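You operate a simulated robot arm through the tools that you are given. There is no shell and no other tool. Be economical: measure what you need, move in short steps, check, and stop when the job is done.

Carry out the task below with a simulated robot arm. There is one attempt and no reset: what you move stays moved.

JOB
Take the grey filter mat and leave it on the yellow panel. Take the blue filter mat and leave it on the deck of the panel trolley. Put the green motor from the top of the service trolley on the top of the drawer cabinet and the red motor on the table corner by the head. Fetch the pin and stand it on the shelf of the packing bench. Take the blue clamp from the top of the packing bench and leave it on the shelf of the packing bench. The order is free. Set down upright: motor, pin.

The check looks at the end state, three seconds after you hand in, the way a careful person would. Anything else that was tipped, shoved, dropped, spilled or broken makes it a failure.

ROBOT AND FRAMES
A 7-joint arm with a two-finger parallel gripper on a trunk, on a base that drives. Base frame: it is fixed to the floor where the robot stands at the start and does not move with it; the origin is under the middle of the robot, x ahead of it, y to its left, z up. Units: cm, rad, N and s.
With the tool pointing down near the work surface it reaches from about 10 to 52 cm from the robot's upright axis, wherever it stands. Its first joint turns from -2.007 to 2.007 rad. Places, roughly: blue filter mat (10x10x3 cm) [90, 10, 90]; clamp [25, -250, 75]; deck of the panel trolley [10, -140, 50]; grey filter mat (10x10x3 cm) [100, 0, 40]; pin (8x3x12 cm) [0, -190, 90]; shelf of the packing bench [10, -250, 30]; table corner by the head [380, -40, 80]; top of the drawer cabinet [20, -380, 80]; yellow panel (36x36x1 cm) [390, 380, 20]. Payload 3.91 kg.
Tool frame: the origin (TCP) lies between the finger pads and is the grasp point; the fingertips stand 3 cm ahead of it; z points along the fingers, y is the line along which they close. The gripper opens to 11 cm. The fingers are 2 cm wide and 1 cm thick; the gripper's body (4.8 by 11.2 cm) begins 5.5 cm behind the TCP.
Orientation is that of the tool frame in the base frame, as [roll, pitch, yaw] about the fixed x, y, z axes, in that order (R = Rz(yaw) Ry(pitch) Rx(roll)). With the fingers straight down and closing along the base's y, the tool's x points along the base's -x, its y along +y and its z along -z.

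CONTROLS
- The arm moves only by the tool apply_moves. Its arguments are lists of equal length, an entry for each row: "slide": the shift along the base's x, y, z in cm, a list of three; "angular": the turn, a rotation vector about the base's x, y, z in rad, a list of three. In form: {"slide": [[x, y, z], ...], "angular": [[wx, wy, wz], ...]}. A call has 1 to 8 rows; each row shifts and turns the commanded pose from where the row before left it. "fingers" is the finger opening in cm, from 0 to 11, set as the call begins (left out, the last holds). Rows are played at 5 a second. More than 5 cm and 0.15 rad between two rows, or a gripper value outside its range, and nothing of the call is played. A pose out of reach is approached as far as the arm can. The call stops where the force on the tool passes 40 N (or 10 N more than at its start, if that is more) or the arm is blocked; 0.2 s more then pass. The fingers move at their own pace (about 15.3 cm/s each) and stop on an object; they squeeze with about 23 N. The grip force told is the motor's: it shows also when the fingers shut on nothing. Time passes only in rows, and 0.2 s behind the last, so rows that do not move let the fingers close. It gives the time, the measured TCP pose, the force on the tool (base axes), the opening and the grip force at its end, in the units of the frame above (readings bear some noise), with the torque about the TCP (base axes, N m) and any sound that the robot's microphone picked up, and new pictures: "show" is both (left out), scene, wrist or none.
- Cameras (640 x 400 px; columns grow to the right, rows downward): "scene" is now at [22.78, 17.59, 144.61]; the picture's right is [-0.32, -0.95, 0.00], its down [-0.48, 0.16, -0.86] and it looks along [0.81, -0.28, -0.51] (base axes); focal length 286 px, centre (320, 200). "wrist" rides on the gripper at [7.2, 1.7, -10.3] in the tool frame; the picture's right is [-0.23, 0.97, 0.00], its down [-0.76, -0.18, -0.62] and it looks along [-0.61, -0.14, 0.78] (tool axes); focal length 222 px, centre (320, 200).
- slide_trunk(by): slides the trunk up (or, below 0, down) by that many cm; the arm and the scene camera ride with it, the base frame stays. It gives what a move gives, with no picture.
- base_move(legs): drives the robot by 1 to 6 legs, each [ahead, left, turn to the left] in cm, cm and rad, along the robot's own axes; the way and the turn of a leg run together, so that a leg with both is an arc; at most 150 cm and 3.142 rad a leg. The arm and the cameras ride along, it lands a little off, and it stops where it bumps. It gives what a move gives, and a new picture of the scene camera.
- head_to(pan, tilt): turns the head with the scene camera to pan (to the left, within 1.396 rad either way) and tilt (down, from -0.506 to 1.204), counted from straight ahead of the robot. It gives what a move gives, and a new picture of the scene camera.
- locate(camera, pixels): for up to 12 pixels [column, row] of the newest picture of that camera ("zoom" is the newest enlarged one), the place [x, y, z] in the base frame of the surface seen there, good to about 0.2 cm. No time passes.
- zoom(camera, box): a new picture of the part [left, top, right, bottom] of that camera's present view, enlarged. No time passes.
- job_done(): hands the job in; it is judged then, once.

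Work in short steps. Measure before you move; look again where a grasp or a placing could have gone wrong, and mend it. You have 124 turns and 260 pictures in all, those below and enlarged ones among them. Open the gripper and draw the arm clear of the work before you hand the job in, unless the task says otherwise.

The tools are called after "Request:" as name(argument=value, ...) on one line, values as JSON. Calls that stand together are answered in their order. apply_moves: Moves the arm, as the interface text tells. Its arguments: {"type":"object","properties":{"slide":{"type":"array"},"angular":{"type":"array"},"fingers":{"type":"number"},"show":{"type":"string","enum":["both","scene","wrist","none"]}},"required":["slide","angular"]} The other tools are called the same way: slide_trunk (by) slides the trunk up or down; base_move (legs) drives the base; head_to (pan, tilt) turns the head that bears the scene camera; locate (camera, pixels) gives the place of the surface under pixels of a picture; zoom (camera, box) takes an enlarged picture of a part of a camera's view; job_done () hands the job in.

At the start:

```text
t: 0.0
tool_pos: [65.16, -14.01, 114.65]
tcp_rot: [-3.141, -0.001, 3.141]
ft_force: [0.9, -0.3, -0.5]
moment: [0.02, 0.0, 0.04]
opening: 10.97
grasp_force: 0.0
trunk travel left (down, up): [-77.5, 21.5]
robot x, y, heading: [-0.3, -0.3, -0.002]
head pan, tilt: [-0.33, 0.534]
```

scene: 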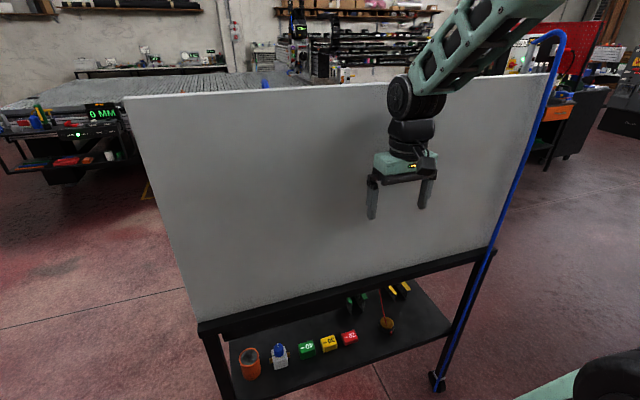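
wrist: 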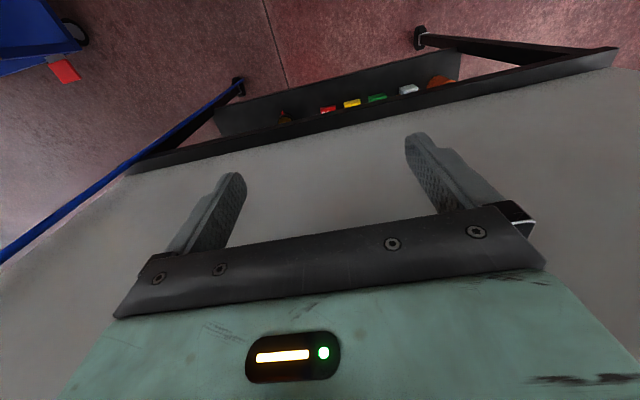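

The scene shows a white board on a trolley at close range, with a small blue thing above its edge at (265,82). I look around with the head first.

Request:
head_to(pan=0, tilt=0.5)

Request:
head_to(pan=-1.2, tilt=0.5)

Request:
head_to(pan=1.2, tilt=0.4)

```text
t: 0.8
tool_pos: [65.26, -13.96, 114.51]
tcp_rot: [-3.141, 0.0, 3.141]
ft_force: [0.1, -0.3, -0.6]
moment: [0.04, 0.01, -0.01]
opening: 10.98
grasp_force: 0.1
trunk travel left (down, up): [-77.5, 21.5]
robot x, y, heading: [0.16, 0.08, 0.0]
head pan, tilt: [0.0, 0.499]
```

scene: 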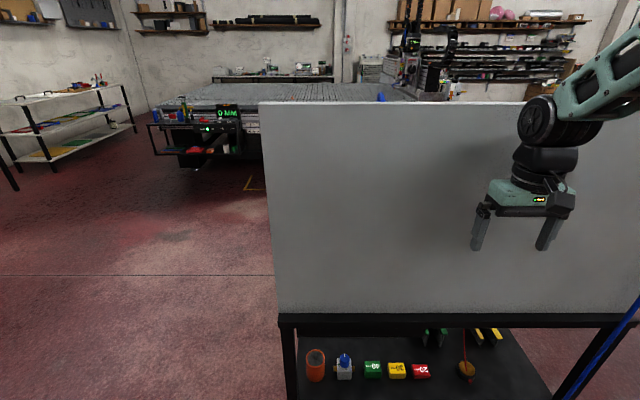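

```text
t: 2.2
tool_pos: [65.16, -14.1, 114.59]
tcp_rot: [-3.142, 0.001, -3.142]
ft_force: [-0.1, -0.9, 0.4]
moment: [0.01, 0.03, -0.01]
opening: 11.02
grasp_force: 0.1
trunk travel left (down, up): [-77.5, 21.5]
robot x, y, heading: [-0.2, 0.32, -0.0]
head pan, tilt: [-1.201, 0.499]
```

scene: 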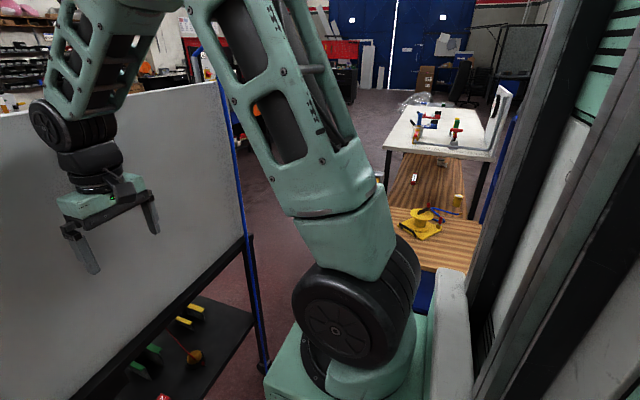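

```text
t: 4.4
tool_pos: [65.24, -13.95, 114.45]
tcp_rot: [3.141, -0.001, 3.141]
ft_force: [-0.2, -0.8, -0.5]
moment: [0.0, -0.02, -0.01]
opening: 11.0
grasp_force: 0.2
trunk travel left (down, up): [-77.5, 21.5]
robot x, y, heading: [-0.34, -0.25, 0.0]
head pan, tilt: [1.201, 0.4]
```

scene: 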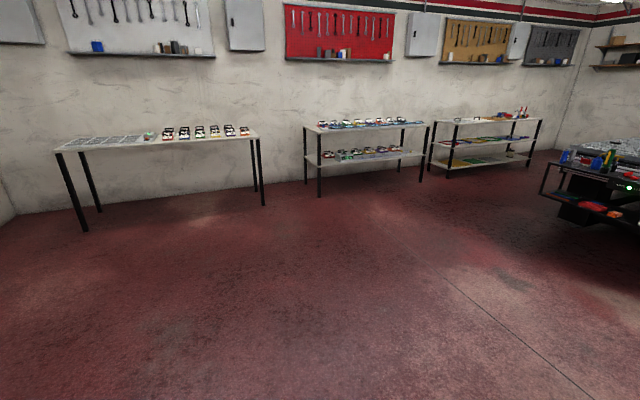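

The yellow panels seem to be on the far rack (480,158). I look ahead, with more tilt, to measure the board trolley.

Request:
head_to(pan=-0.2, tilt=0.75)

Request:
locate(camera="scene", pixels=[[320, 250], [320, 100], [320, 200], [200, 300], [450, 300]])

Request:
zoom(camera="scene", box=[160, 200, 560, 400])

```text
t: 6.0
tool_pos: [65.15, -13.96, 114.45]
tcp_rot: [3.141, -0.001, 3.141]
ft_force: [-0.8, 0.6, -0.1]
moment: [-0.01, -0.01, 0.0]
opening: 11.0
grasp_force: 0.1
trunk travel left (down, up): [-77.5, 21.5]
robot x, y, heading: [-0.18, -0.11, 0.003]
head pan, tilt: [-0.201, 0.75]
```

scene: 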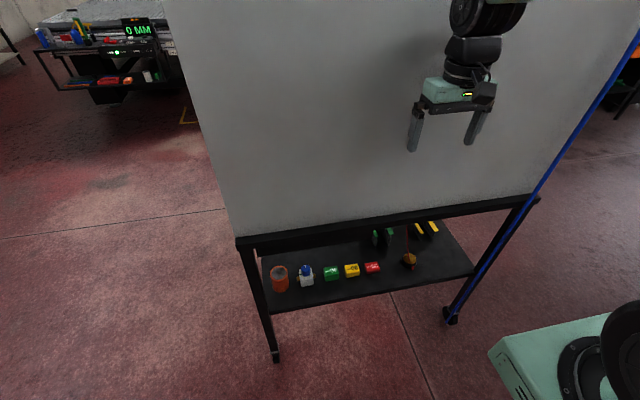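

```text
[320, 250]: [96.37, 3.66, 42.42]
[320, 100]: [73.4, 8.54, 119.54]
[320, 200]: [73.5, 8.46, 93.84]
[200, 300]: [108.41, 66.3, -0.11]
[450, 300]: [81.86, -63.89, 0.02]
```

```text
1.60 times, centred on (360, 300) of scene
```

zoom: 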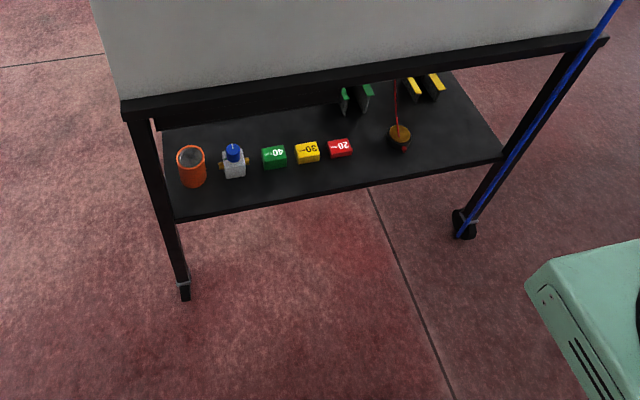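

The board is at x≈73.5 with the trolley behind it. I measure the robot's own base and the floor around.

Request:
locate(camera="scene", pixels=[[500, 350], [575, 370], [620, 320], [630, 390], [270, 350], [450, 310], [240, 240], [535, 200], [260, 262], [470, 268], [130, 95], [180, 5]])

Request:
head_to(pan=0.3, tilt=1.1)

Request:
head_to(pan=-1.0, tilt=1.1)

```text
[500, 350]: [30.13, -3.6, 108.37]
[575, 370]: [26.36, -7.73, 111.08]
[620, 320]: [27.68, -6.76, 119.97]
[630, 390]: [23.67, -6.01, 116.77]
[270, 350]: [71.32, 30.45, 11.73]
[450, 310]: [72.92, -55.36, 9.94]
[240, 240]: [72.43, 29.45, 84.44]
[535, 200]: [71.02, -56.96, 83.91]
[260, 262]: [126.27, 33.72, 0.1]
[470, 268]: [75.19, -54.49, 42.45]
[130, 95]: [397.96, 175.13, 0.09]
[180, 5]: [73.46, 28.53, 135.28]
```

```text
t: 6.9
tool_pos: [65.24, -14.08, 114.6]
tcp_rot: [3.142, 0.0, -3.141]
ft_force: [1.1, 0.3, 0.7]
moment: [-0.01, 0.01, 0.0]
opening: 11.0
grasp_force: 0.2
trunk travel left (down, up): [-77.5, 21.5]
robot x, y, heading: [-0.06, 0.04, -0.003]
head pan, tilt: [0.3, 1.1]
```

scene: 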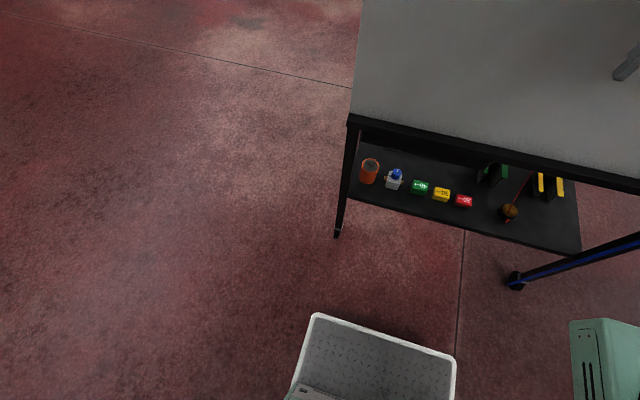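

```text
t: 8.3
tool_pos: [65.22, -13.88, 114.62]
tcp_rot: [-3.141, 0.0, -3.141]
ft_force: [0.7, 0.0, -0.6]
moment: [-0.02, 0.01, 0.0]
opening: 11.0
grasp_force: 0.1
trunk travel left (down, up): [-77.5, 21.5]
robot x, y, heading: [0.15, 0.25, 0.0]
head pan, tilt: [-1.0, 1.1]
```

scene: 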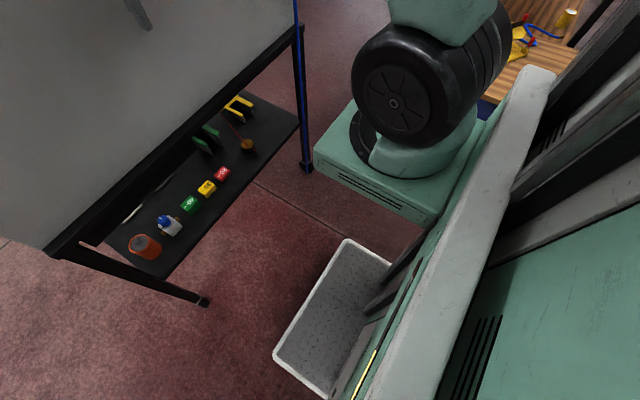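

Something pale shows on the shelf's back at (135,212); I measure it and the robot's footplate.

Request:
locate(camera="scene", pixels=[[133, 213], [345, 243], [278, 352], [385, 262], [350, 260], [420, 210], [320, 150], [395, 105], [540, 40], [500, 90], [205, 140], [560, 20]])

Request:
zoom(camera="scene", box=[60, 80, 320, 300])

```text
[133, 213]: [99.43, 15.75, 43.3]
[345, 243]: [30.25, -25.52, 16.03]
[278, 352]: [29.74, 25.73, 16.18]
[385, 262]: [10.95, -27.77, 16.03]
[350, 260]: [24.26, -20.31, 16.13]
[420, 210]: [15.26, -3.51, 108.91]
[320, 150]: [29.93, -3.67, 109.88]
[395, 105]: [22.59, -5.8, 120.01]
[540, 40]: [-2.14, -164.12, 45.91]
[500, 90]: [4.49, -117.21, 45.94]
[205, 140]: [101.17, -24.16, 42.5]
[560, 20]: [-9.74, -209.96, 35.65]
```

```text
1.82 times, centred on (190, 190) of scene
```

zoom: 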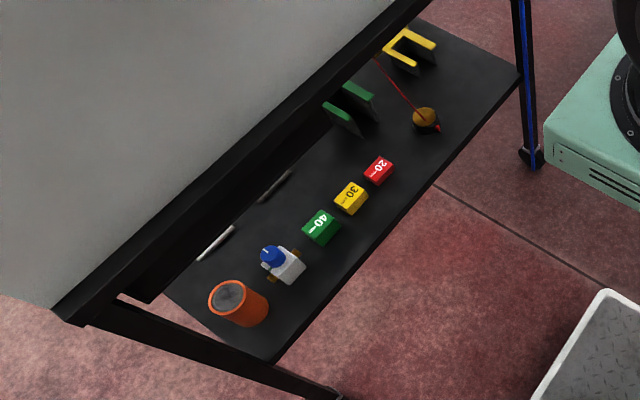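

I'll go around the left end of the board trolley (y≈31). Drive left 90 and ahead, then look.

Request:
base_move(legs=[[0, 95, 0], [100, 0, 0]])

Request:
head_to(pan=-0.9, tilt=0.6)

Request:
head_to(pan=0.2, tilt=0.4)

```text
t: 18.1
tool_pos: [166.15, 78.69, 114.48]
tcp_rot: [3.141, 0.0, 3.13]
ft_force: [0.0, -0.3, 0.5]
moment: [-0.01, 0.01, -0.01]
opening: 11.0
grasp_force: 0.3
trunk travel left (down, up): [-77.5, 21.5]
robot x, y, heading: [101.2, 93.17, -0.012]
head pan, tilt: [-1.0, 1.1]
```

scene: 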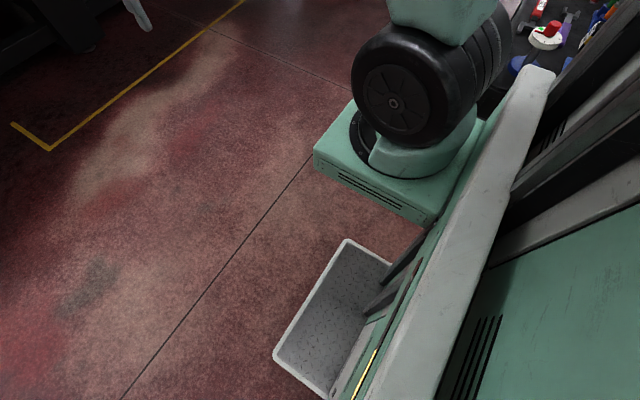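

```text
t: 19.0
tool_pos: [166.06, 78.67, 114.58]
tcp_rot: [-3.141, -0.001, 3.131]
ft_force: [0.0, -0.2, -0.7]
moment: [-0.01, -0.03, 0.01]
opening: 11.02
grasp_force: 0.0
trunk travel left (down, up): [-77.5, 21.5]
robot x, y, heading: [100.88, 93.09, -0.01]
head pan, tilt: [-0.901, 0.6]
```

scene: 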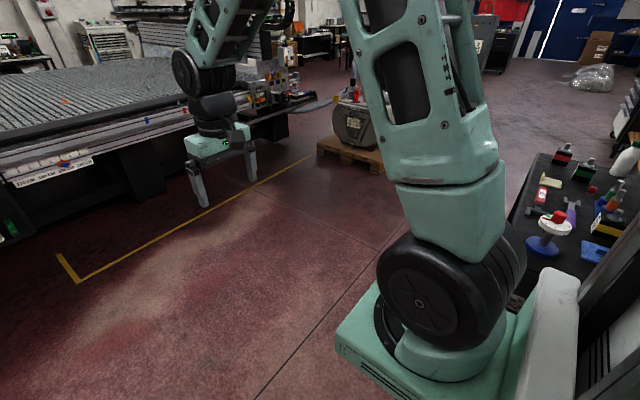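

```text
t: 20.4
tool_pos: [166.08, 78.6, 114.6]
tcp_rot: [3.141, -0.002, 3.131]
ft_force: [-0.1, -0.4, -0.3]
moment: [-0.02, 0.03, -0.02]
opening: 11.02
grasp_force: 0.0
trunk travel left (down, up): [-77.5, 21.5]
robot x, y, heading: [101.14, 93.09, -0.013]
head pan, tilt: [0.201, 0.4]
```

scene: 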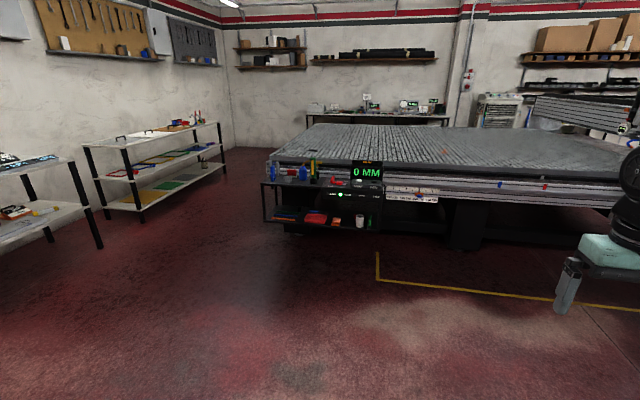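

The service trolley's top holds motors (560,160) on the right. I measure the big table's near edge to know the free aisle.

Request:
locate(camera="scene", pixels=[[270, 160], [390, 185], [560, 195], [378, 280], [600, 305], [265, 185], [140, 220], [80, 150], [185, 185], [160, 195]])

Request:
zoom(camera="scene", box=[70, 100, 270, 230])

```text
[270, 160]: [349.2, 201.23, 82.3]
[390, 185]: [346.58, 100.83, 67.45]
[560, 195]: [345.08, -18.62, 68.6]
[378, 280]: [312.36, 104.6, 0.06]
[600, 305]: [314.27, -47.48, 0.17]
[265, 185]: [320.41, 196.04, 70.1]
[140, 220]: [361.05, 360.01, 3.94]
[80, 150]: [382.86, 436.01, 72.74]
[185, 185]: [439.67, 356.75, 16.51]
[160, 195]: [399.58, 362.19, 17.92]
```

```text
3.08 times, centred on (170, 165) of scene
```

zoom: 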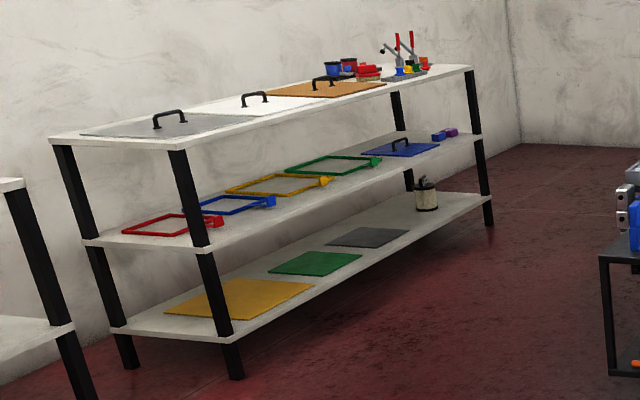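

The aisle between trolley and table is wide (x≈130–310). Drive on and turn round to face the trolley's back.

Request:
base_move(legs=[[110, 0, 0], [0, 0, -3.13]])

Request:
head_to(pan=0.5, tilt=0.6)

```text
t: 33.5
tool_pos: [147.7, 110.81, 114.69]
tcp_rot: [-3.141, 0.001, -0.058]
ft_force: [0.5, 0.8, 0.2]
moment: [0.0, -0.03, 0.02]
opening: 10.99
grasp_force: 0.1
trunk travel left (down, up): [-77.5, 21.5]
robot x, y, heading: [211.94, 93.03, 3.083]
head pan, tilt: [0.201, 0.4]
```

scene: 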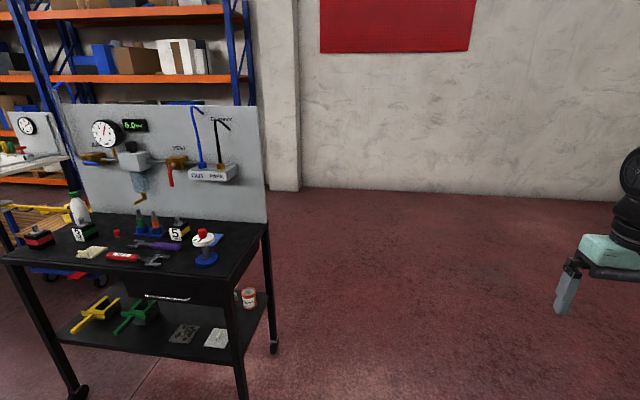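

```text
t: 34.3
tool_pos: [147.68, 110.66, 114.52]
tcp_rot: [3.14, 0.0, -0.058]
ft_force: [0.4, -0.2, 0.3]
moment: [0.02, -0.02, -0.02]
opening: 11.0
grasp_force: 0.0
trunk travel left (down, up): [-77.5, 21.5]
robot x, y, heading: [212.03, 93.22, 3.086]
head pan, tilt: [0.499, 0.6]
```

scene: 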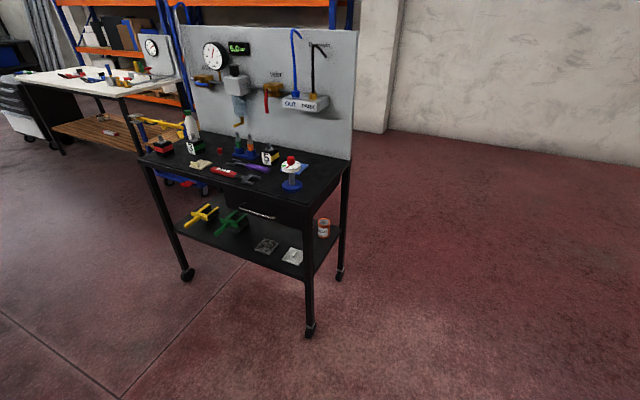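

The trolley's open side shows the objects on top and mats on the shelf; I zoom.

Request:
zoom(camera="scene", box=[130, 110, 370, 280])

Request:
locate(camera="scene", pixels=[[310, 215], [330, 180], [265, 243], [293, 256], [300, 165], [190, 147], [310, 300], [165, 140], [271, 157], [247, 128], [188, 230], [287, 165]])

```text
2.35 times, centred on (250, 195) of scene
```

zoom: 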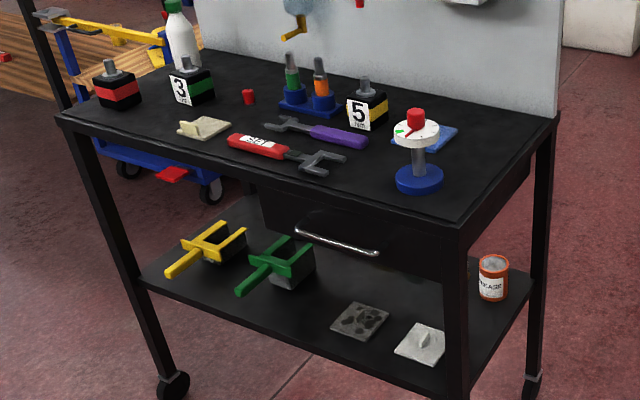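

```text
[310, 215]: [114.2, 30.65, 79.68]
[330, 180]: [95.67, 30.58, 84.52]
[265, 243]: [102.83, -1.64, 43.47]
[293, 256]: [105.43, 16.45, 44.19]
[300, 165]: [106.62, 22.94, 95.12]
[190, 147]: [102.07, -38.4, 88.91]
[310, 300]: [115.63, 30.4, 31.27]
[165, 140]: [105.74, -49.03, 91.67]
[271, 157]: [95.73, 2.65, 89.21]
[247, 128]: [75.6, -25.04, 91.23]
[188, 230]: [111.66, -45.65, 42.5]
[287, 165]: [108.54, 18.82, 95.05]
```

The grey filter mat is the patterned one on the shelf near [102.8,-1.6,43.5]; the blue mat lies behind the flange stand on top. I drive in front of the trolley.

Request:
base_move(legs=[[0, 90.8, 0], [37, 0, 0.056]])

Request:
head_to(pan=-0.1, tilt=0.9)

```text
t: 41.0
tool_pos: [104.87, 17.46, 114.54]
tcp_rot: [3.141, 0.001, 0.005]
ft_force: [0.1, 0.0, 0.6]
moment: [-0.01, 0.01, 0.02]
opening: 10.96
grasp_force: 0.1
trunk travel left (down, up): [-77.5, 21.5]
robot x, y, heading: [170.37, 3.59, -3.135]
head pan, tilt: [0.499, 0.6]
```

scene: 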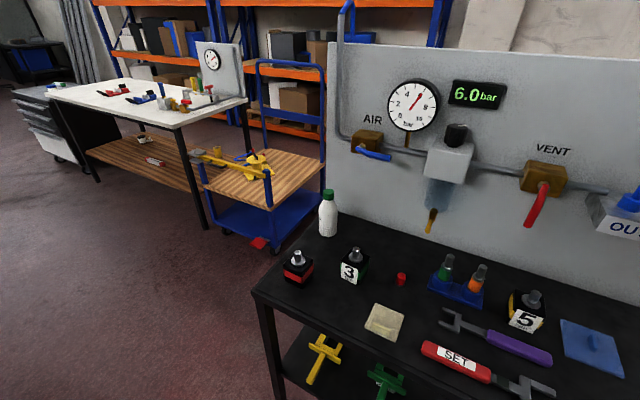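

```text
t: 42.0
tool_pos: [105.0, 17.55, 114.48]
tcp_rot: [3.14, -0.001, 0.002]
ft_force: [0.8, -0.1, -0.4]
moment: [-0.01, 0.0, -0.02]
opening: 11.01
grasp_force: 0.0
trunk travel left (down, up): [-77.5, 21.5]
robot x, y, heading: [170.33, 3.8, -3.14]
head pan, tilt: [-0.099, 0.901]
```

scene: 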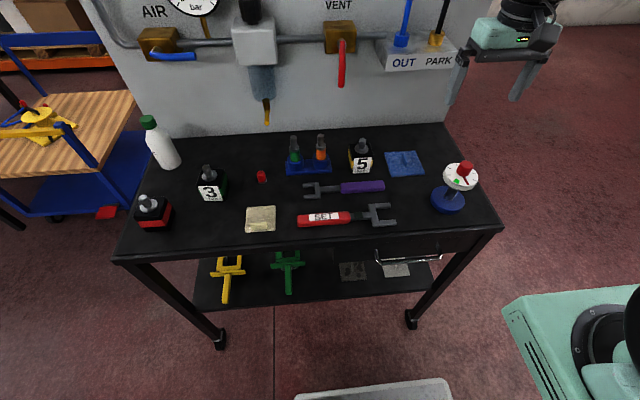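

I zoom on both mats to see their shapes.

Request:
zoom(camera="scene", box=[320, 130, 480, 230])

Request:
locate(camera="zoom", pixels=[[335, 122], [330, 90], [340, 160], [280, 95], [390, 90], [425, 165], [270, 170], [335, 105], [330, 135]])

Request:
zoom(camera="scene", box=[310, 230, 470, 330])

Request:
locate(camera="zoom", pixels=[[120, 130], [190, 130], [220, 192], [125, 195], [165, 165], [165, 150], [165, 180], [340, 160], [300, 130], [390, 120], [330, 250], [150, 250]])

```text
4.00 times, centred on (400, 180) of scene
```

zoom: 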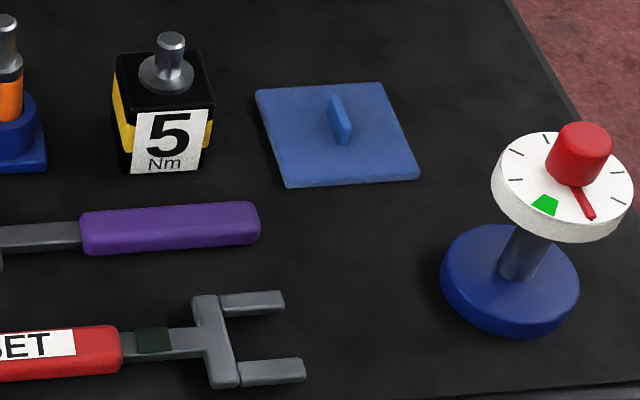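

```text
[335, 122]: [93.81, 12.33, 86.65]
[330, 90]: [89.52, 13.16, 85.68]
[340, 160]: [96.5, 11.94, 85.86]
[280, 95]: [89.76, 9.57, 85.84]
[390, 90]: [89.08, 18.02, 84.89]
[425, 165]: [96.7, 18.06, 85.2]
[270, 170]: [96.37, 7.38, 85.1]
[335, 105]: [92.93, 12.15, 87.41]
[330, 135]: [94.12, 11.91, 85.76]
```

```text
4.00 times, centred on (390, 280) of scene
```

zoom: 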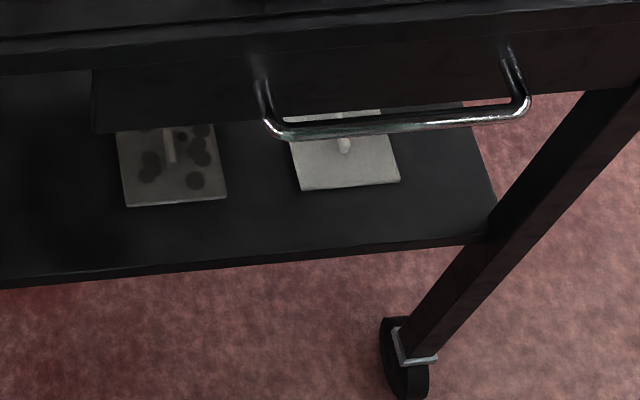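

```text
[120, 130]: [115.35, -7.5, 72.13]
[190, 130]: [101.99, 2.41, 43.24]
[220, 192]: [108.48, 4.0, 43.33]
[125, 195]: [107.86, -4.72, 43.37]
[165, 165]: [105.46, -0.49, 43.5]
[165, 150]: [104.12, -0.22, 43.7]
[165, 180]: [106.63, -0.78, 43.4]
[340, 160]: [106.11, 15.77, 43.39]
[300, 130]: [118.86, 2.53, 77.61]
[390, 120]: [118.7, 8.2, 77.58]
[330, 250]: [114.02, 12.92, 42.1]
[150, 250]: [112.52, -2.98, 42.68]
```

Grey mat: plate top z≈43.4, centre ≈(103.5,-0.3), with a rib along x. I plan a 45° tilted reach under the drawer (bottom z≈72): back off, shift left, lower the trunk.

Request:
base_move(legs=[[-35, 0, 0], [0, 17.8, 0]])

Request:
slide_trunk(by=-45)

Request:
apply_moves(slide=[[0, 0, 0], [0, 0, 0], [0, 0, 0], [0, 0, 0], [0, 0, 0], [0, 0, 0], [0, 0, 0]], angular=[[0, 0.12, 0], [0, 0.12, 0], [0, 0.12, 0], [0, 0.12, 0], [0, 0.12, 0], [0, 0.12, 0], [0, 0.065, 0]], fingers=5)

```text
t: 45.4
tool_pos: [139.77, -0.35, 114.6]
tcp_rot: [-3.141, 0.001, 0.005]
ft_force: [-1.1, -0.2, -0.7]
moment: [0.0, 0.03, 0.0]
opening: 10.99
grasp_force: 0.2
trunk travel left (down, up): [-77.5, 21.5]
robot x, y, heading: [205.32, -14.27, -3.135]
head pan, tilt: [-0.099, 0.901]
```

scene: 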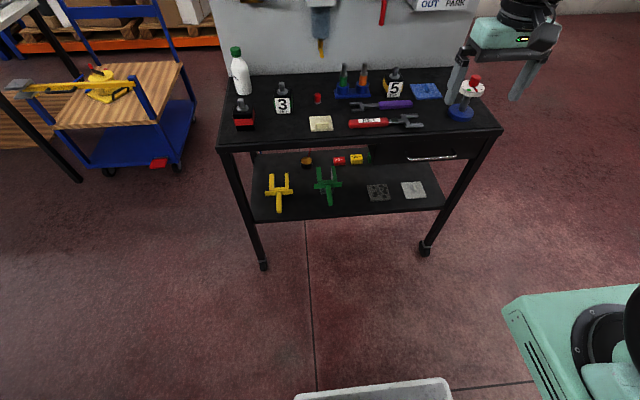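

```text
refused: -45 is not a number from -40 to 40
```

```text
t: 47.0
tool_pos: [139.98, -0.38, 114.56]
tcp_rot: [-3.135, 0.787, 0.009]
ft_force: [0.1, -0.6, -0.2]
moment: [-0.02, 0.01, 0.0]
opening: 5.01
grasp_force: 0.0
trunk travel left (down, up): [-77.5, 21.5]
robot x, y, heading: [205.21, -14.34, -3.135]
head pan, tilt: [-0.099, 0.901]
```

scene: 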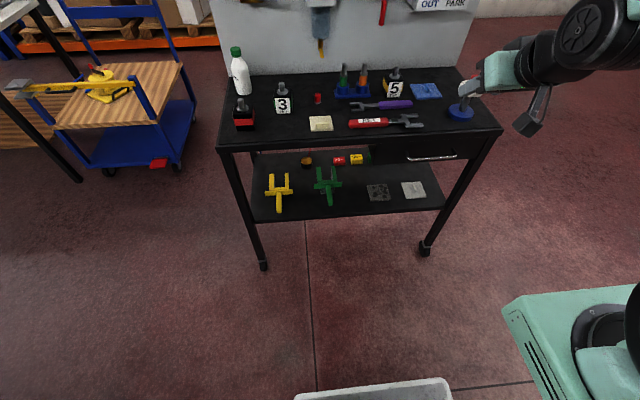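
wrist: 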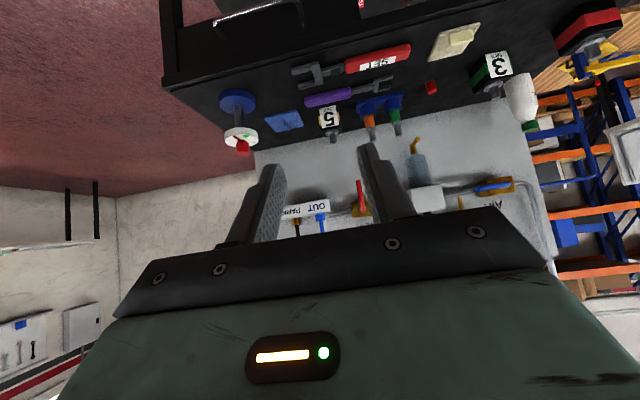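

The tilt works (pitch 0.787). Lower the trunk in two steps and look.

Request:
slide_trunk(by=-40)

Request:
slide_trunk(by=-23)

Request:
head_to(pan=-0.15, tilt=0.4)

Request:
zoom(camera="wrist", box=[0, 0, 640, 400])

```text
t: 50.8
tool_pos: [139.8, -0.25, 74.49]
tcp_rot: [-3.135, 0.786, 0.008]
ft_force: [0.4, -0.5, -0.7]
moment: [-0.05, 0.03, -0.04]
opening: 4.98
grasp_force: 0.1
trunk travel left (down, up): [-37.5, 61.5]
robot x, y, heading: [204.99, -13.83, -3.137]
head pan, tilt: [-0.099, 0.901]
```

```text
t: 53.2
tool_pos: [140.02, -0.38, 51.56]
tcp_rot: [-3.135, 0.787, 0.01]
ft_force: [-0.8, 0.1, 0.7]
moment: [0.0, -0.01, 0.04]
opening: 5.02
grasp_force: 0.1
trunk travel left (down, up): [-14.5, 84.5]
robot x, y, heading: [205.43, -14.2, -3.14]
head pan, tilt: [-0.099, 0.901]
```

```text
t: 54.2
tool_pos: [139.88, -0.47, 51.58]
tcp_rot: [-3.135, 0.784, 0.01]
ft_force: [-0.8, -1.0, 0.3]
moment: [0.0, 0.0, 0.0]
opening: 5.03
grasp_force: 0.1
trunk travel left (down, up): [-14.5, 84.5]
robot x, y, heading: [204.86, -13.94, -3.136]
head pan, tilt: [-0.15, 0.4]
```

scene: 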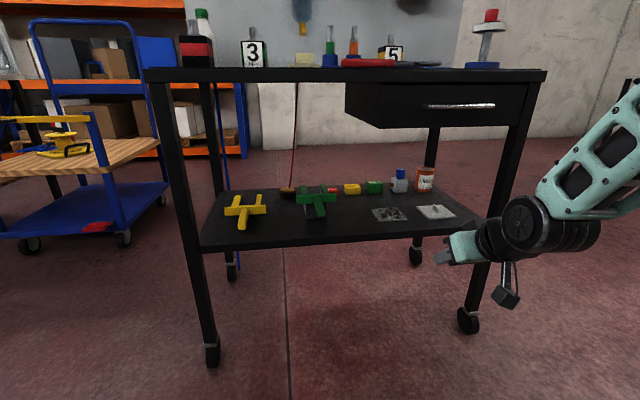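

```text
1.00 times, centred on (320, 200) of wrist
```

zoom: 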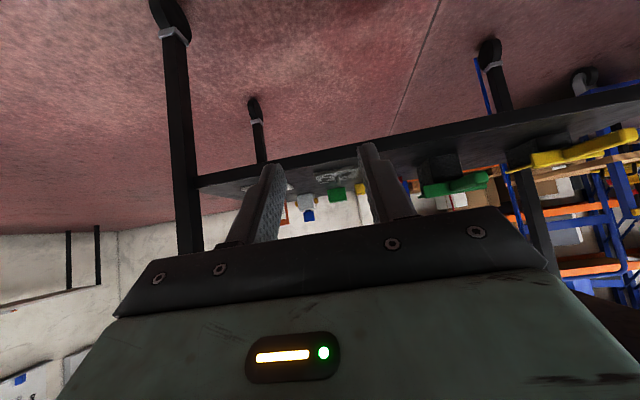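

The mats and ribs are visible now near (390,214); I zoom to measure the rib.

Request:
zoom(camera="scene", box=[350, 180, 470, 255])

Request:
locate(camera="zoom", pixels=[[205, 180], [215, 190], [212, 180], [130, 165], [270, 160], [300, 205], [160, 210], [470, 190]])

```text
5.33 times, centred on (410, 218) of scene
```

zoom: 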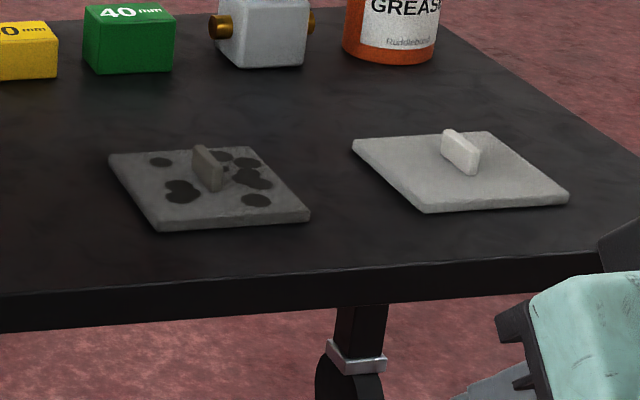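

```text
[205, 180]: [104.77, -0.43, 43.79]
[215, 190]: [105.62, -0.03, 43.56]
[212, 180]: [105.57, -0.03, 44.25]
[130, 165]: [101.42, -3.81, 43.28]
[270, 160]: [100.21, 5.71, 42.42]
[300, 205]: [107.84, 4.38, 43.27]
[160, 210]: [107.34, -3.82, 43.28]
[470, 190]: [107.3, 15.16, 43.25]
```

Rib centre ≈(103.9,-0.2), top ≈45.4. I check the forearm's height against the drawer before driving in.

Request:
locate(camera="scene", pixels=[[520, 200], [520, 225], [545, 185], [590, 130], [635, 90], [465, 235], [440, 257], [508, 298], [455, 110], [460, 104]])

Request:
base_move(legs=[[20, 0, 0]])

```text
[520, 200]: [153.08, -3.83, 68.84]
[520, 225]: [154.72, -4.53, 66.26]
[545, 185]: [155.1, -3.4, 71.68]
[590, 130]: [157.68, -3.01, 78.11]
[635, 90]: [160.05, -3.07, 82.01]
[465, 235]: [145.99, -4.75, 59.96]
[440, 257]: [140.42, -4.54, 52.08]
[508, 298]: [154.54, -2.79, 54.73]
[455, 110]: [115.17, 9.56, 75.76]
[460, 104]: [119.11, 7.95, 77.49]
```

```text
t: 55.7
tool_pos: [120.33, -0.79, 51.65]
tcp_rot: [-3.135, 0.785, 0.011]
ft_force: [-0.6, 0.4, 1.1]
moment: [-0.02, 0.02, 0.0]
opening: 5.01
grasp_force: 0.1
trunk travel left (down, up): [-14.5, 84.5]
robot x, y, heading: [185.64, -14.07, -3.134]
head pan, tilt: [-0.15, 0.4]
```

scene: 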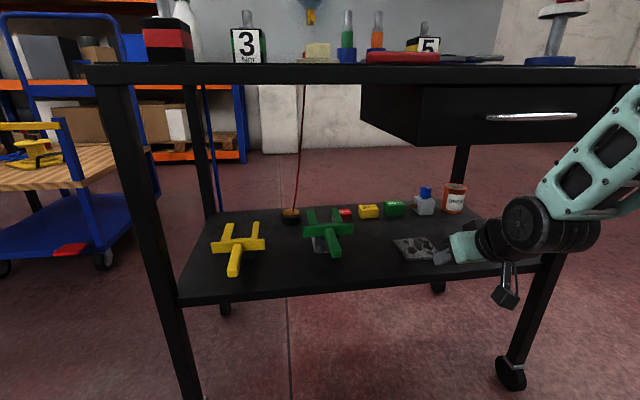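

The forearm stays ~4 cm clear of the handle. Drive 12 more, then finish with the arm.

Request:
base_move(legs=[[11, 0, 0]])

Request:
zoom(camera="scene", box=[340, 60, 640, 300])

```text
t: 56.9
tool_pos: [109.36, -0.68, 51.55]
tcp_rot: [-3.133, 0.784, 0.009]
ft_force: [0.3, 1.0, 0.6]
moment: [0.0, -0.01, -0.03]
opening: 5.0
grasp_force: 0.0
trunk travel left (down, up): [-14.5, 84.5]
robot x, y, heading: [173.94, -14.17, -3.132]
head pan, tilt: [-0.15, 0.4]
```

scene: 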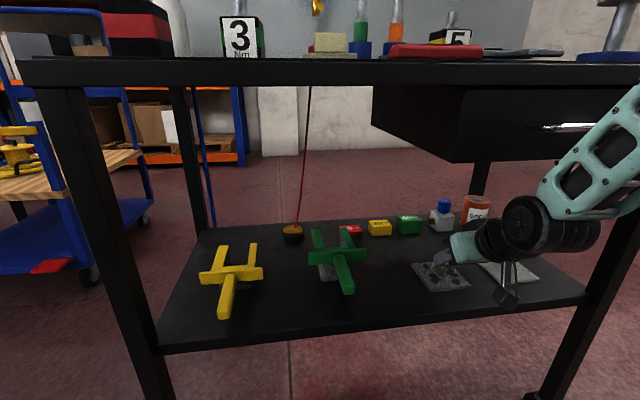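

```text
1.67 times, centred on (490, 180) of scene
```

zoom: 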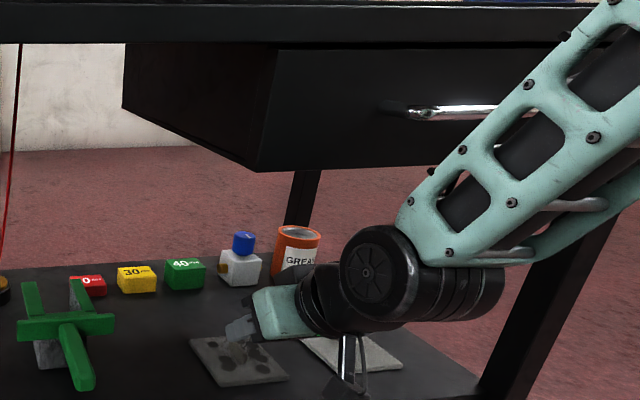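

Check clearance of forearm's leading edge to the handle.

Request:
locate(camera="zoom", pixels=[[415, 200], [450, 170], [500, 115], [550, 65], [430, 113], [230, 350], [245, 352]])

```text
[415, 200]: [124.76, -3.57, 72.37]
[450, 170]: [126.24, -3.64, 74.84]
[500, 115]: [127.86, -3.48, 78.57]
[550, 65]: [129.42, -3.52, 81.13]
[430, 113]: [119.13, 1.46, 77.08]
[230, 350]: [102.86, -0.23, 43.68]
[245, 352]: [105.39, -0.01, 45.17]
```

Clearance is fine (~4 cm). Move the fingers over the rib, then close.

Request:
apply_moves(slide=[[-2, 0.45, -1], [-2.1, 0, -1.5], [0, 0, -1.5], [0, 0, -0.8]], angular=[[0, 0, 0], [0, 0, 0], [0, 0, 0], [0, 0, 0]], fingers=5)

Request:
zoom(camera="scene", box=[380, 200, 540, 310])

```text
t: 57.9
tool_pos: [105.37, -0.28, 46.7]
tcp_rot: [-3.134, 0.786, 0.01]
ft_force: [0.0, -0.7, -0.3]
moment: [0.0, -0.01, -0.01]
opening: 4.99
grasp_force: 0.1
trunk travel left (down, up): [-14.5, 84.5]
robot x, y, heading: [174.77, -13.88, -3.134]
head pan, tilt: [-0.15, 0.4]
```

scene: 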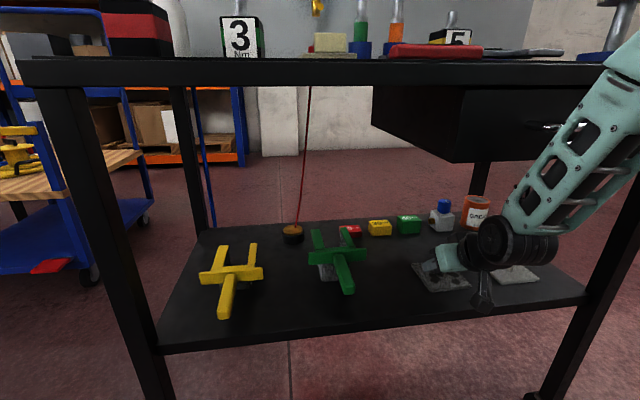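
wrist: 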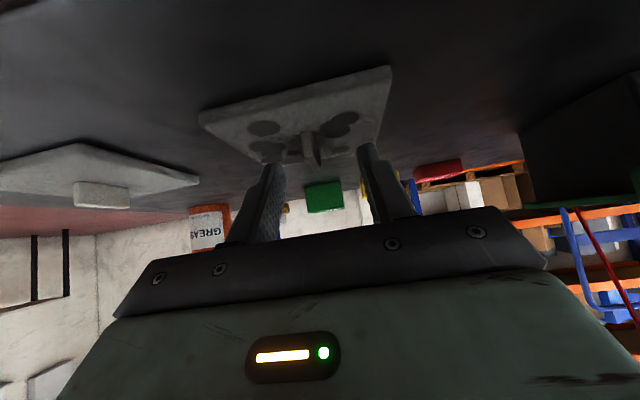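

```text
3.64 times, centred on (460, 255) of scene
```

zoom: 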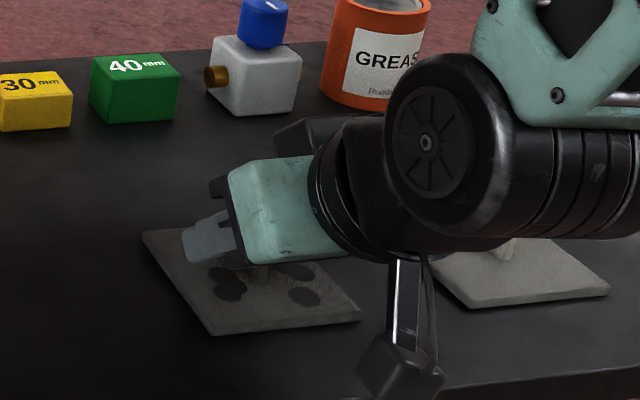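

The rib (310,150) stands between the fingertips. Close.

Request:
apply_moves(slide=[[0, 0, 0], [0, 0, 0], [0, 0, 0]], angular=[[0, 0, 0], [0, 0, 0], [0, 0, 0]], fingers=0, show="wrist")

```text
t: 58.7
tool_pos: [105.38, -0.25, 46.78]
tcp_rot: [-3.134, 0.784, 0.009]
ft_force: [-1.2, 0.3, 1.8]
moment: [-0.01, 0.07, -0.03]
opening: 0.56
grasp_force: 23.4
trunk travel left (down, up): [-14.5, 84.5]
robot x, y, heading: [174.62, -14.41, -3.138]
head pan, tilt: [-0.15, 0.4]
```

wrist: 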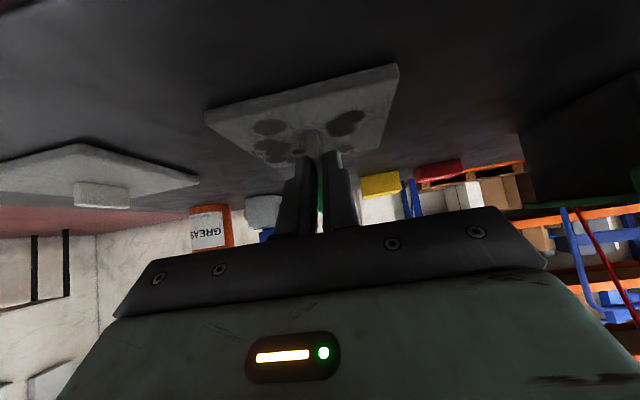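

The gap stayed at 0.56 cm: the rib is held. Lift 4 cm and look.

Request:
apply_moves(slide=[[0, 0, 1], [0, 0, 1.5], [0, 0, 1.5], [2, 0, 0]], angular=[[0, 0, 0], [0, 0, 0], [0, 0, 0], [0, 0, 0]])

```text
t: 59.7
tool_pos: [107.2, -0.21, 50.8]
tcp_rot: [-3.136, 0.786, 0.01]
ft_force: [-0.8, -0.1, -0.3]
moment: [0.0, 0.04, 0.03]
opening: 0.56
grasp_force: 23.0
trunk travel left (down, up): [-14.5, 84.5]
robot x, y, heading: [174.42, -14.13, -3.133]
head pan, tilt: [-0.15, 0.4]
```

scene: 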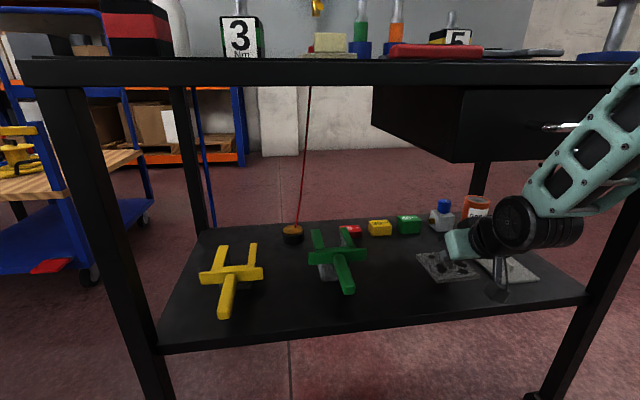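
wrist: 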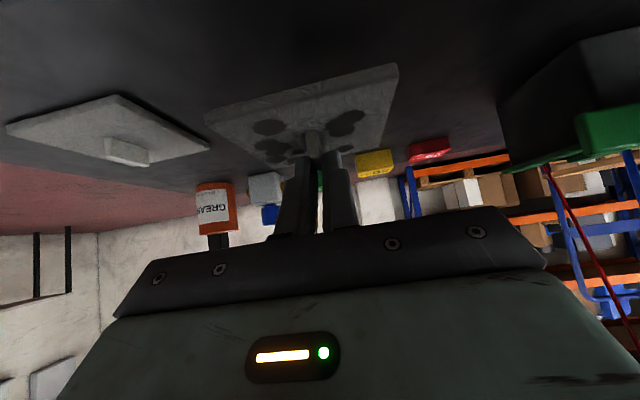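

Held level. Back out, turn to face +y and drive toward the far rack, then look.

Request:
base_move(legs=[[-45, 0, 0], [0, 0, -1.575], [150, 0, 0], [100, 0, 0]])

Request:
head_to(pan=-0.8, tilt=0.4)

```text
t: 78.2
tool_pos: [248.28, 302.92, 50.81]
tcp_rot: [-3.134, 0.787, -1.613]
ft_force: [0.7, -0.4, -0.8]
moment: [0.0, -0.05, -0.01]
opening: 0.58
grasp_force: 22.6
trunk travel left (down, up): [-14.5, 84.5]
robot x, y, heading: [231.0, 236.59, 1.523]
head pan, tilt: [-0.15, 0.4]
```

scene: 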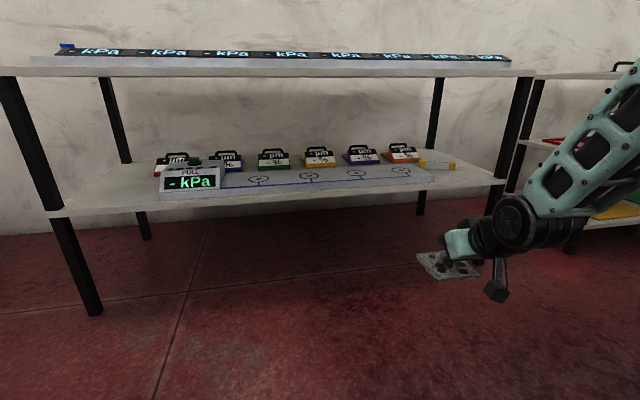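

```text
t: 79.2
tool_pos: [248.33, 303.0, 50.77]
tcp_rot: [-3.135, 0.785, -1.613]
ft_force: [0.7, -0.2, -0.8]
moment: [0.04, -0.02, 0.01]
opening: 0.57
grasp_force: 23.0
trunk travel left (down, up): [-14.5, 84.5]
robot x, y, heading: [231.04, 236.55, 1.526]
head pan, tilt: [-0.799, 0.4]
```

scene: 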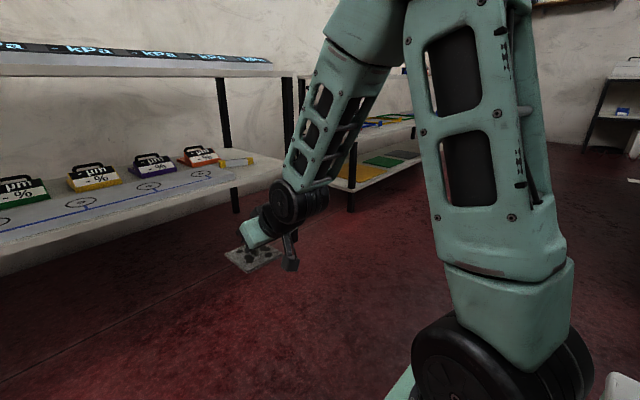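

Path to the right is clear of the rack (front y≈345). Drive right toward the yellow panel.

Request:
base_move(legs=[[8, 0, 0.047], [0, -145, 0]])

Request:
head_to(pan=-0.1, tilt=0.5)

```text
t: 86.3
tool_pos: [381.26, 310.46, 50.79]
tcp_rot: [-3.135, 0.783, -1.662]
ft_force: [0.0, -0.8, -0.2]
moment: [-0.02, 0.01, -0.02]
opening: 0.57
grasp_force: 22.3
trunk travel left (down, up): [-14.5, 84.5]
robot x, y, heading: [360.41, 244.87, 1.482]
head pan, tilt: [-0.799, 0.4]
stopped in leg 2: the robot was blocked; the commanded pose is now the measured one
```

scene: 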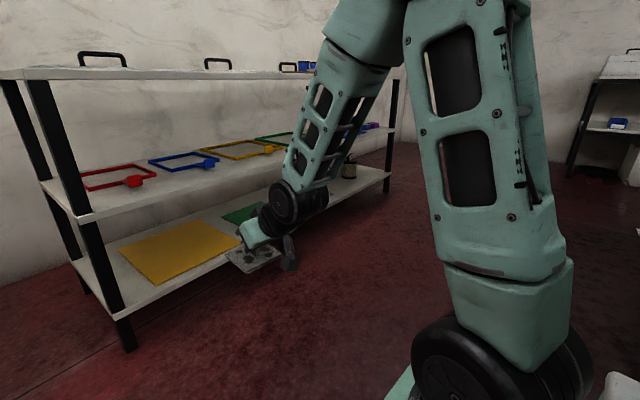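

```text
t: 87.3
tool_pos: [381.17, 310.5, 50.73]
tcp_rot: [-3.136, 0.784, -1.662]
ft_force: [-0.2, 0.4, -0.1]
moment: [0.03, -0.03, 0.0]
opening: 0.58
grasp_force: 23.3
trunk travel left (down, up): [-14.5, 84.5]
robot x, y, heading: [360.49, 244.8, 1.477]
head pan, tilt: [-0.099, 0.499]
```

scene: 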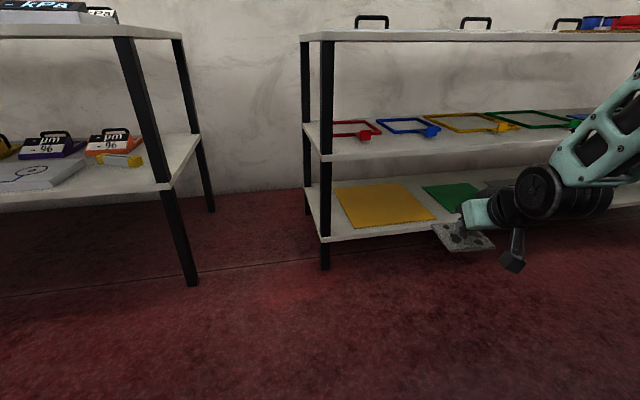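

The base bumped at (360,245), probably the big table's end behind right. I look there before going on.

Request:
head_to(pan=-1.39, tilt=0.7)

Request:
head_to(pan=-1.39, tilt=0.2)

```text
t: 88.8
tool_pos: [381.29, 310.59, 50.82]
tcp_rot: [-3.135, 0.784, -1.663]
ft_force: [0.3, -0.5, -0.3]
moment: [0.03, -0.01, -0.03]
opening: 0.57
grasp_force: 23.0
trunk travel left (down, up): [-14.5, 84.5]
robot x, y, heading: [361.09, 244.97, 1.482]
head pan, tilt: [-1.389, 0.7]
```

scene: 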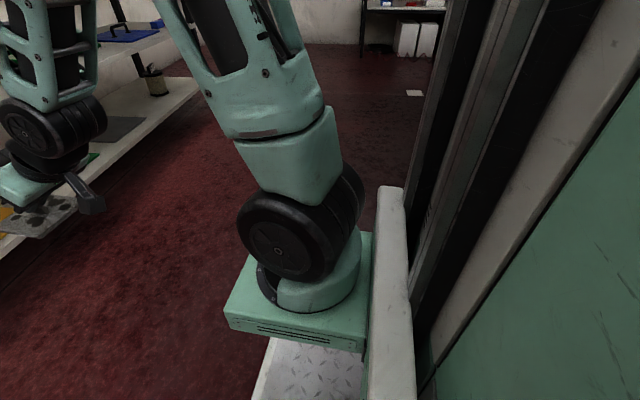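

```text
t: 89.7
tool_pos: [381.21, 310.45, 50.77]
tcp_rot: [-3.134, 0.786, -1.662]
ft_force: [0.1, -0.2, -0.2]
moment: [0.02, 0.0, -0.03]
opening: 0.56
grasp_force: 23.0
trunk travel left (down, up): [-14.5, 84.5]
robot x, y, heading: [360.78, 244.67, 1.474]
head pan, tilt: [-1.389, 0.201]
```

scene: 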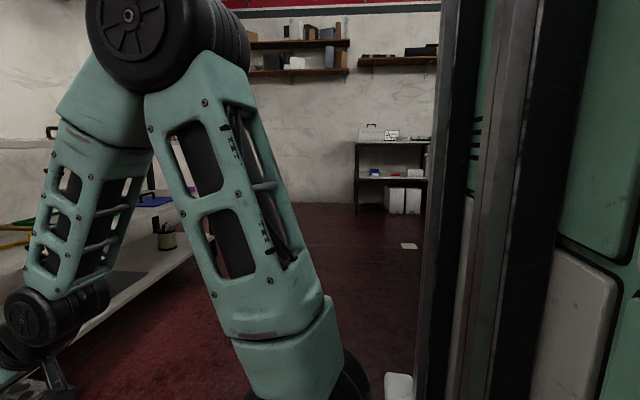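

The hit spot is behind and out of view. I look back at the rack to measure it before moving forward.

Request:
head_to(pan=-0.2, tilt=0.5)

Request:
locate(camera="scene", pixels=[[300, 240], [340, 230], [320, 190], [365, 185], [400, 225], [350, 158], [400, 180], [290, 262], [400, 205], [420, 240], [355, 160], [450, 150]])

Request:
zoom(camera="scene", box=[240, 60, 640, 310])

```text
t: 91.1
tool_pos: [381.17, 310.6, 50.84]
tcp_rot: [-3.135, 0.784, -1.663]
ft_force: [1.2, 0.5, 0.6]
moment: [-0.02, -0.02, -0.03]
opening: 0.58
grasp_force: 23.5
trunk travel left (down, up): [-14.5, 84.5]
robot x, y, heading: [360.62, 244.79, 1.472]
head pan, tilt: [-0.201, 0.499]
```

scene: 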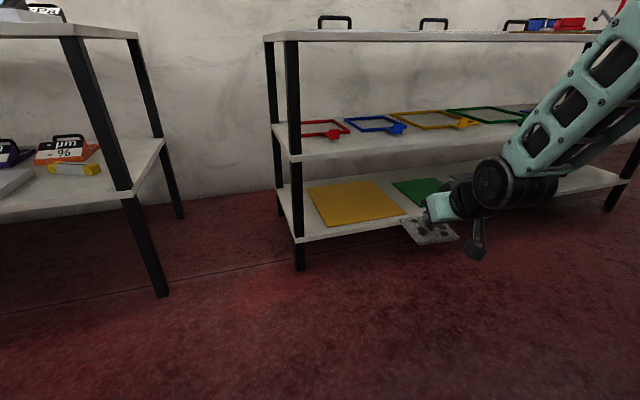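

```text
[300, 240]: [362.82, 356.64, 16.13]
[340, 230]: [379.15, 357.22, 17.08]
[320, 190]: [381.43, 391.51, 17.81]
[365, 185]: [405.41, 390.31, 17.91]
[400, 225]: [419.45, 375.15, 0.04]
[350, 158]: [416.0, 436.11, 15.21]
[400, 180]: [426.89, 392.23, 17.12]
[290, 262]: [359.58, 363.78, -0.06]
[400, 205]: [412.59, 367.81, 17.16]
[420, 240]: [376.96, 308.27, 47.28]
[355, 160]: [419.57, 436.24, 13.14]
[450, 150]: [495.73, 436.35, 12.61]
```

```text
1.60 times, centred on (440, 185) of scene
```

zoom: 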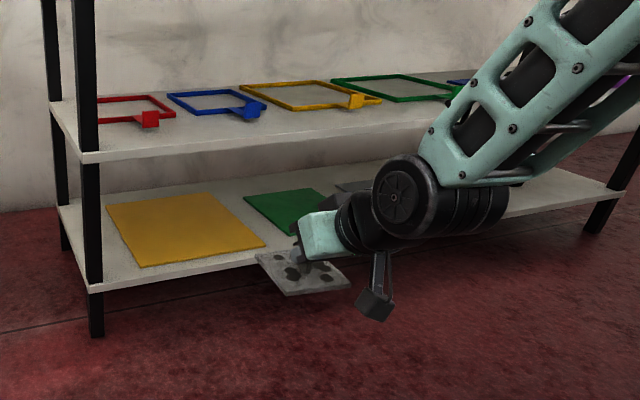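

Locate the panel's corners and middle-shelf edge.

Request:
locate(camera="zoom", pixels=[[142, 263], [260, 243], [110, 206], [210, 194], [185, 230], [85, 155], [90, 162], [190, 143], [300, 126], [95, 292], [200, 278], [290, 285]])

```text
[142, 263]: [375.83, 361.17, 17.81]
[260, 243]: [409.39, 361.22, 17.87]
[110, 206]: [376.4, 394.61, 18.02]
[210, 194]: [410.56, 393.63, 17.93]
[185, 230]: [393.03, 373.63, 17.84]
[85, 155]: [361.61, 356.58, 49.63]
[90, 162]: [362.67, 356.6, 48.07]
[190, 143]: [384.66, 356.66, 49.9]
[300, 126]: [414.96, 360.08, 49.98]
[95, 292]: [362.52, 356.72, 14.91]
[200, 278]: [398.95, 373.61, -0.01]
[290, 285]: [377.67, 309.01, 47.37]
```

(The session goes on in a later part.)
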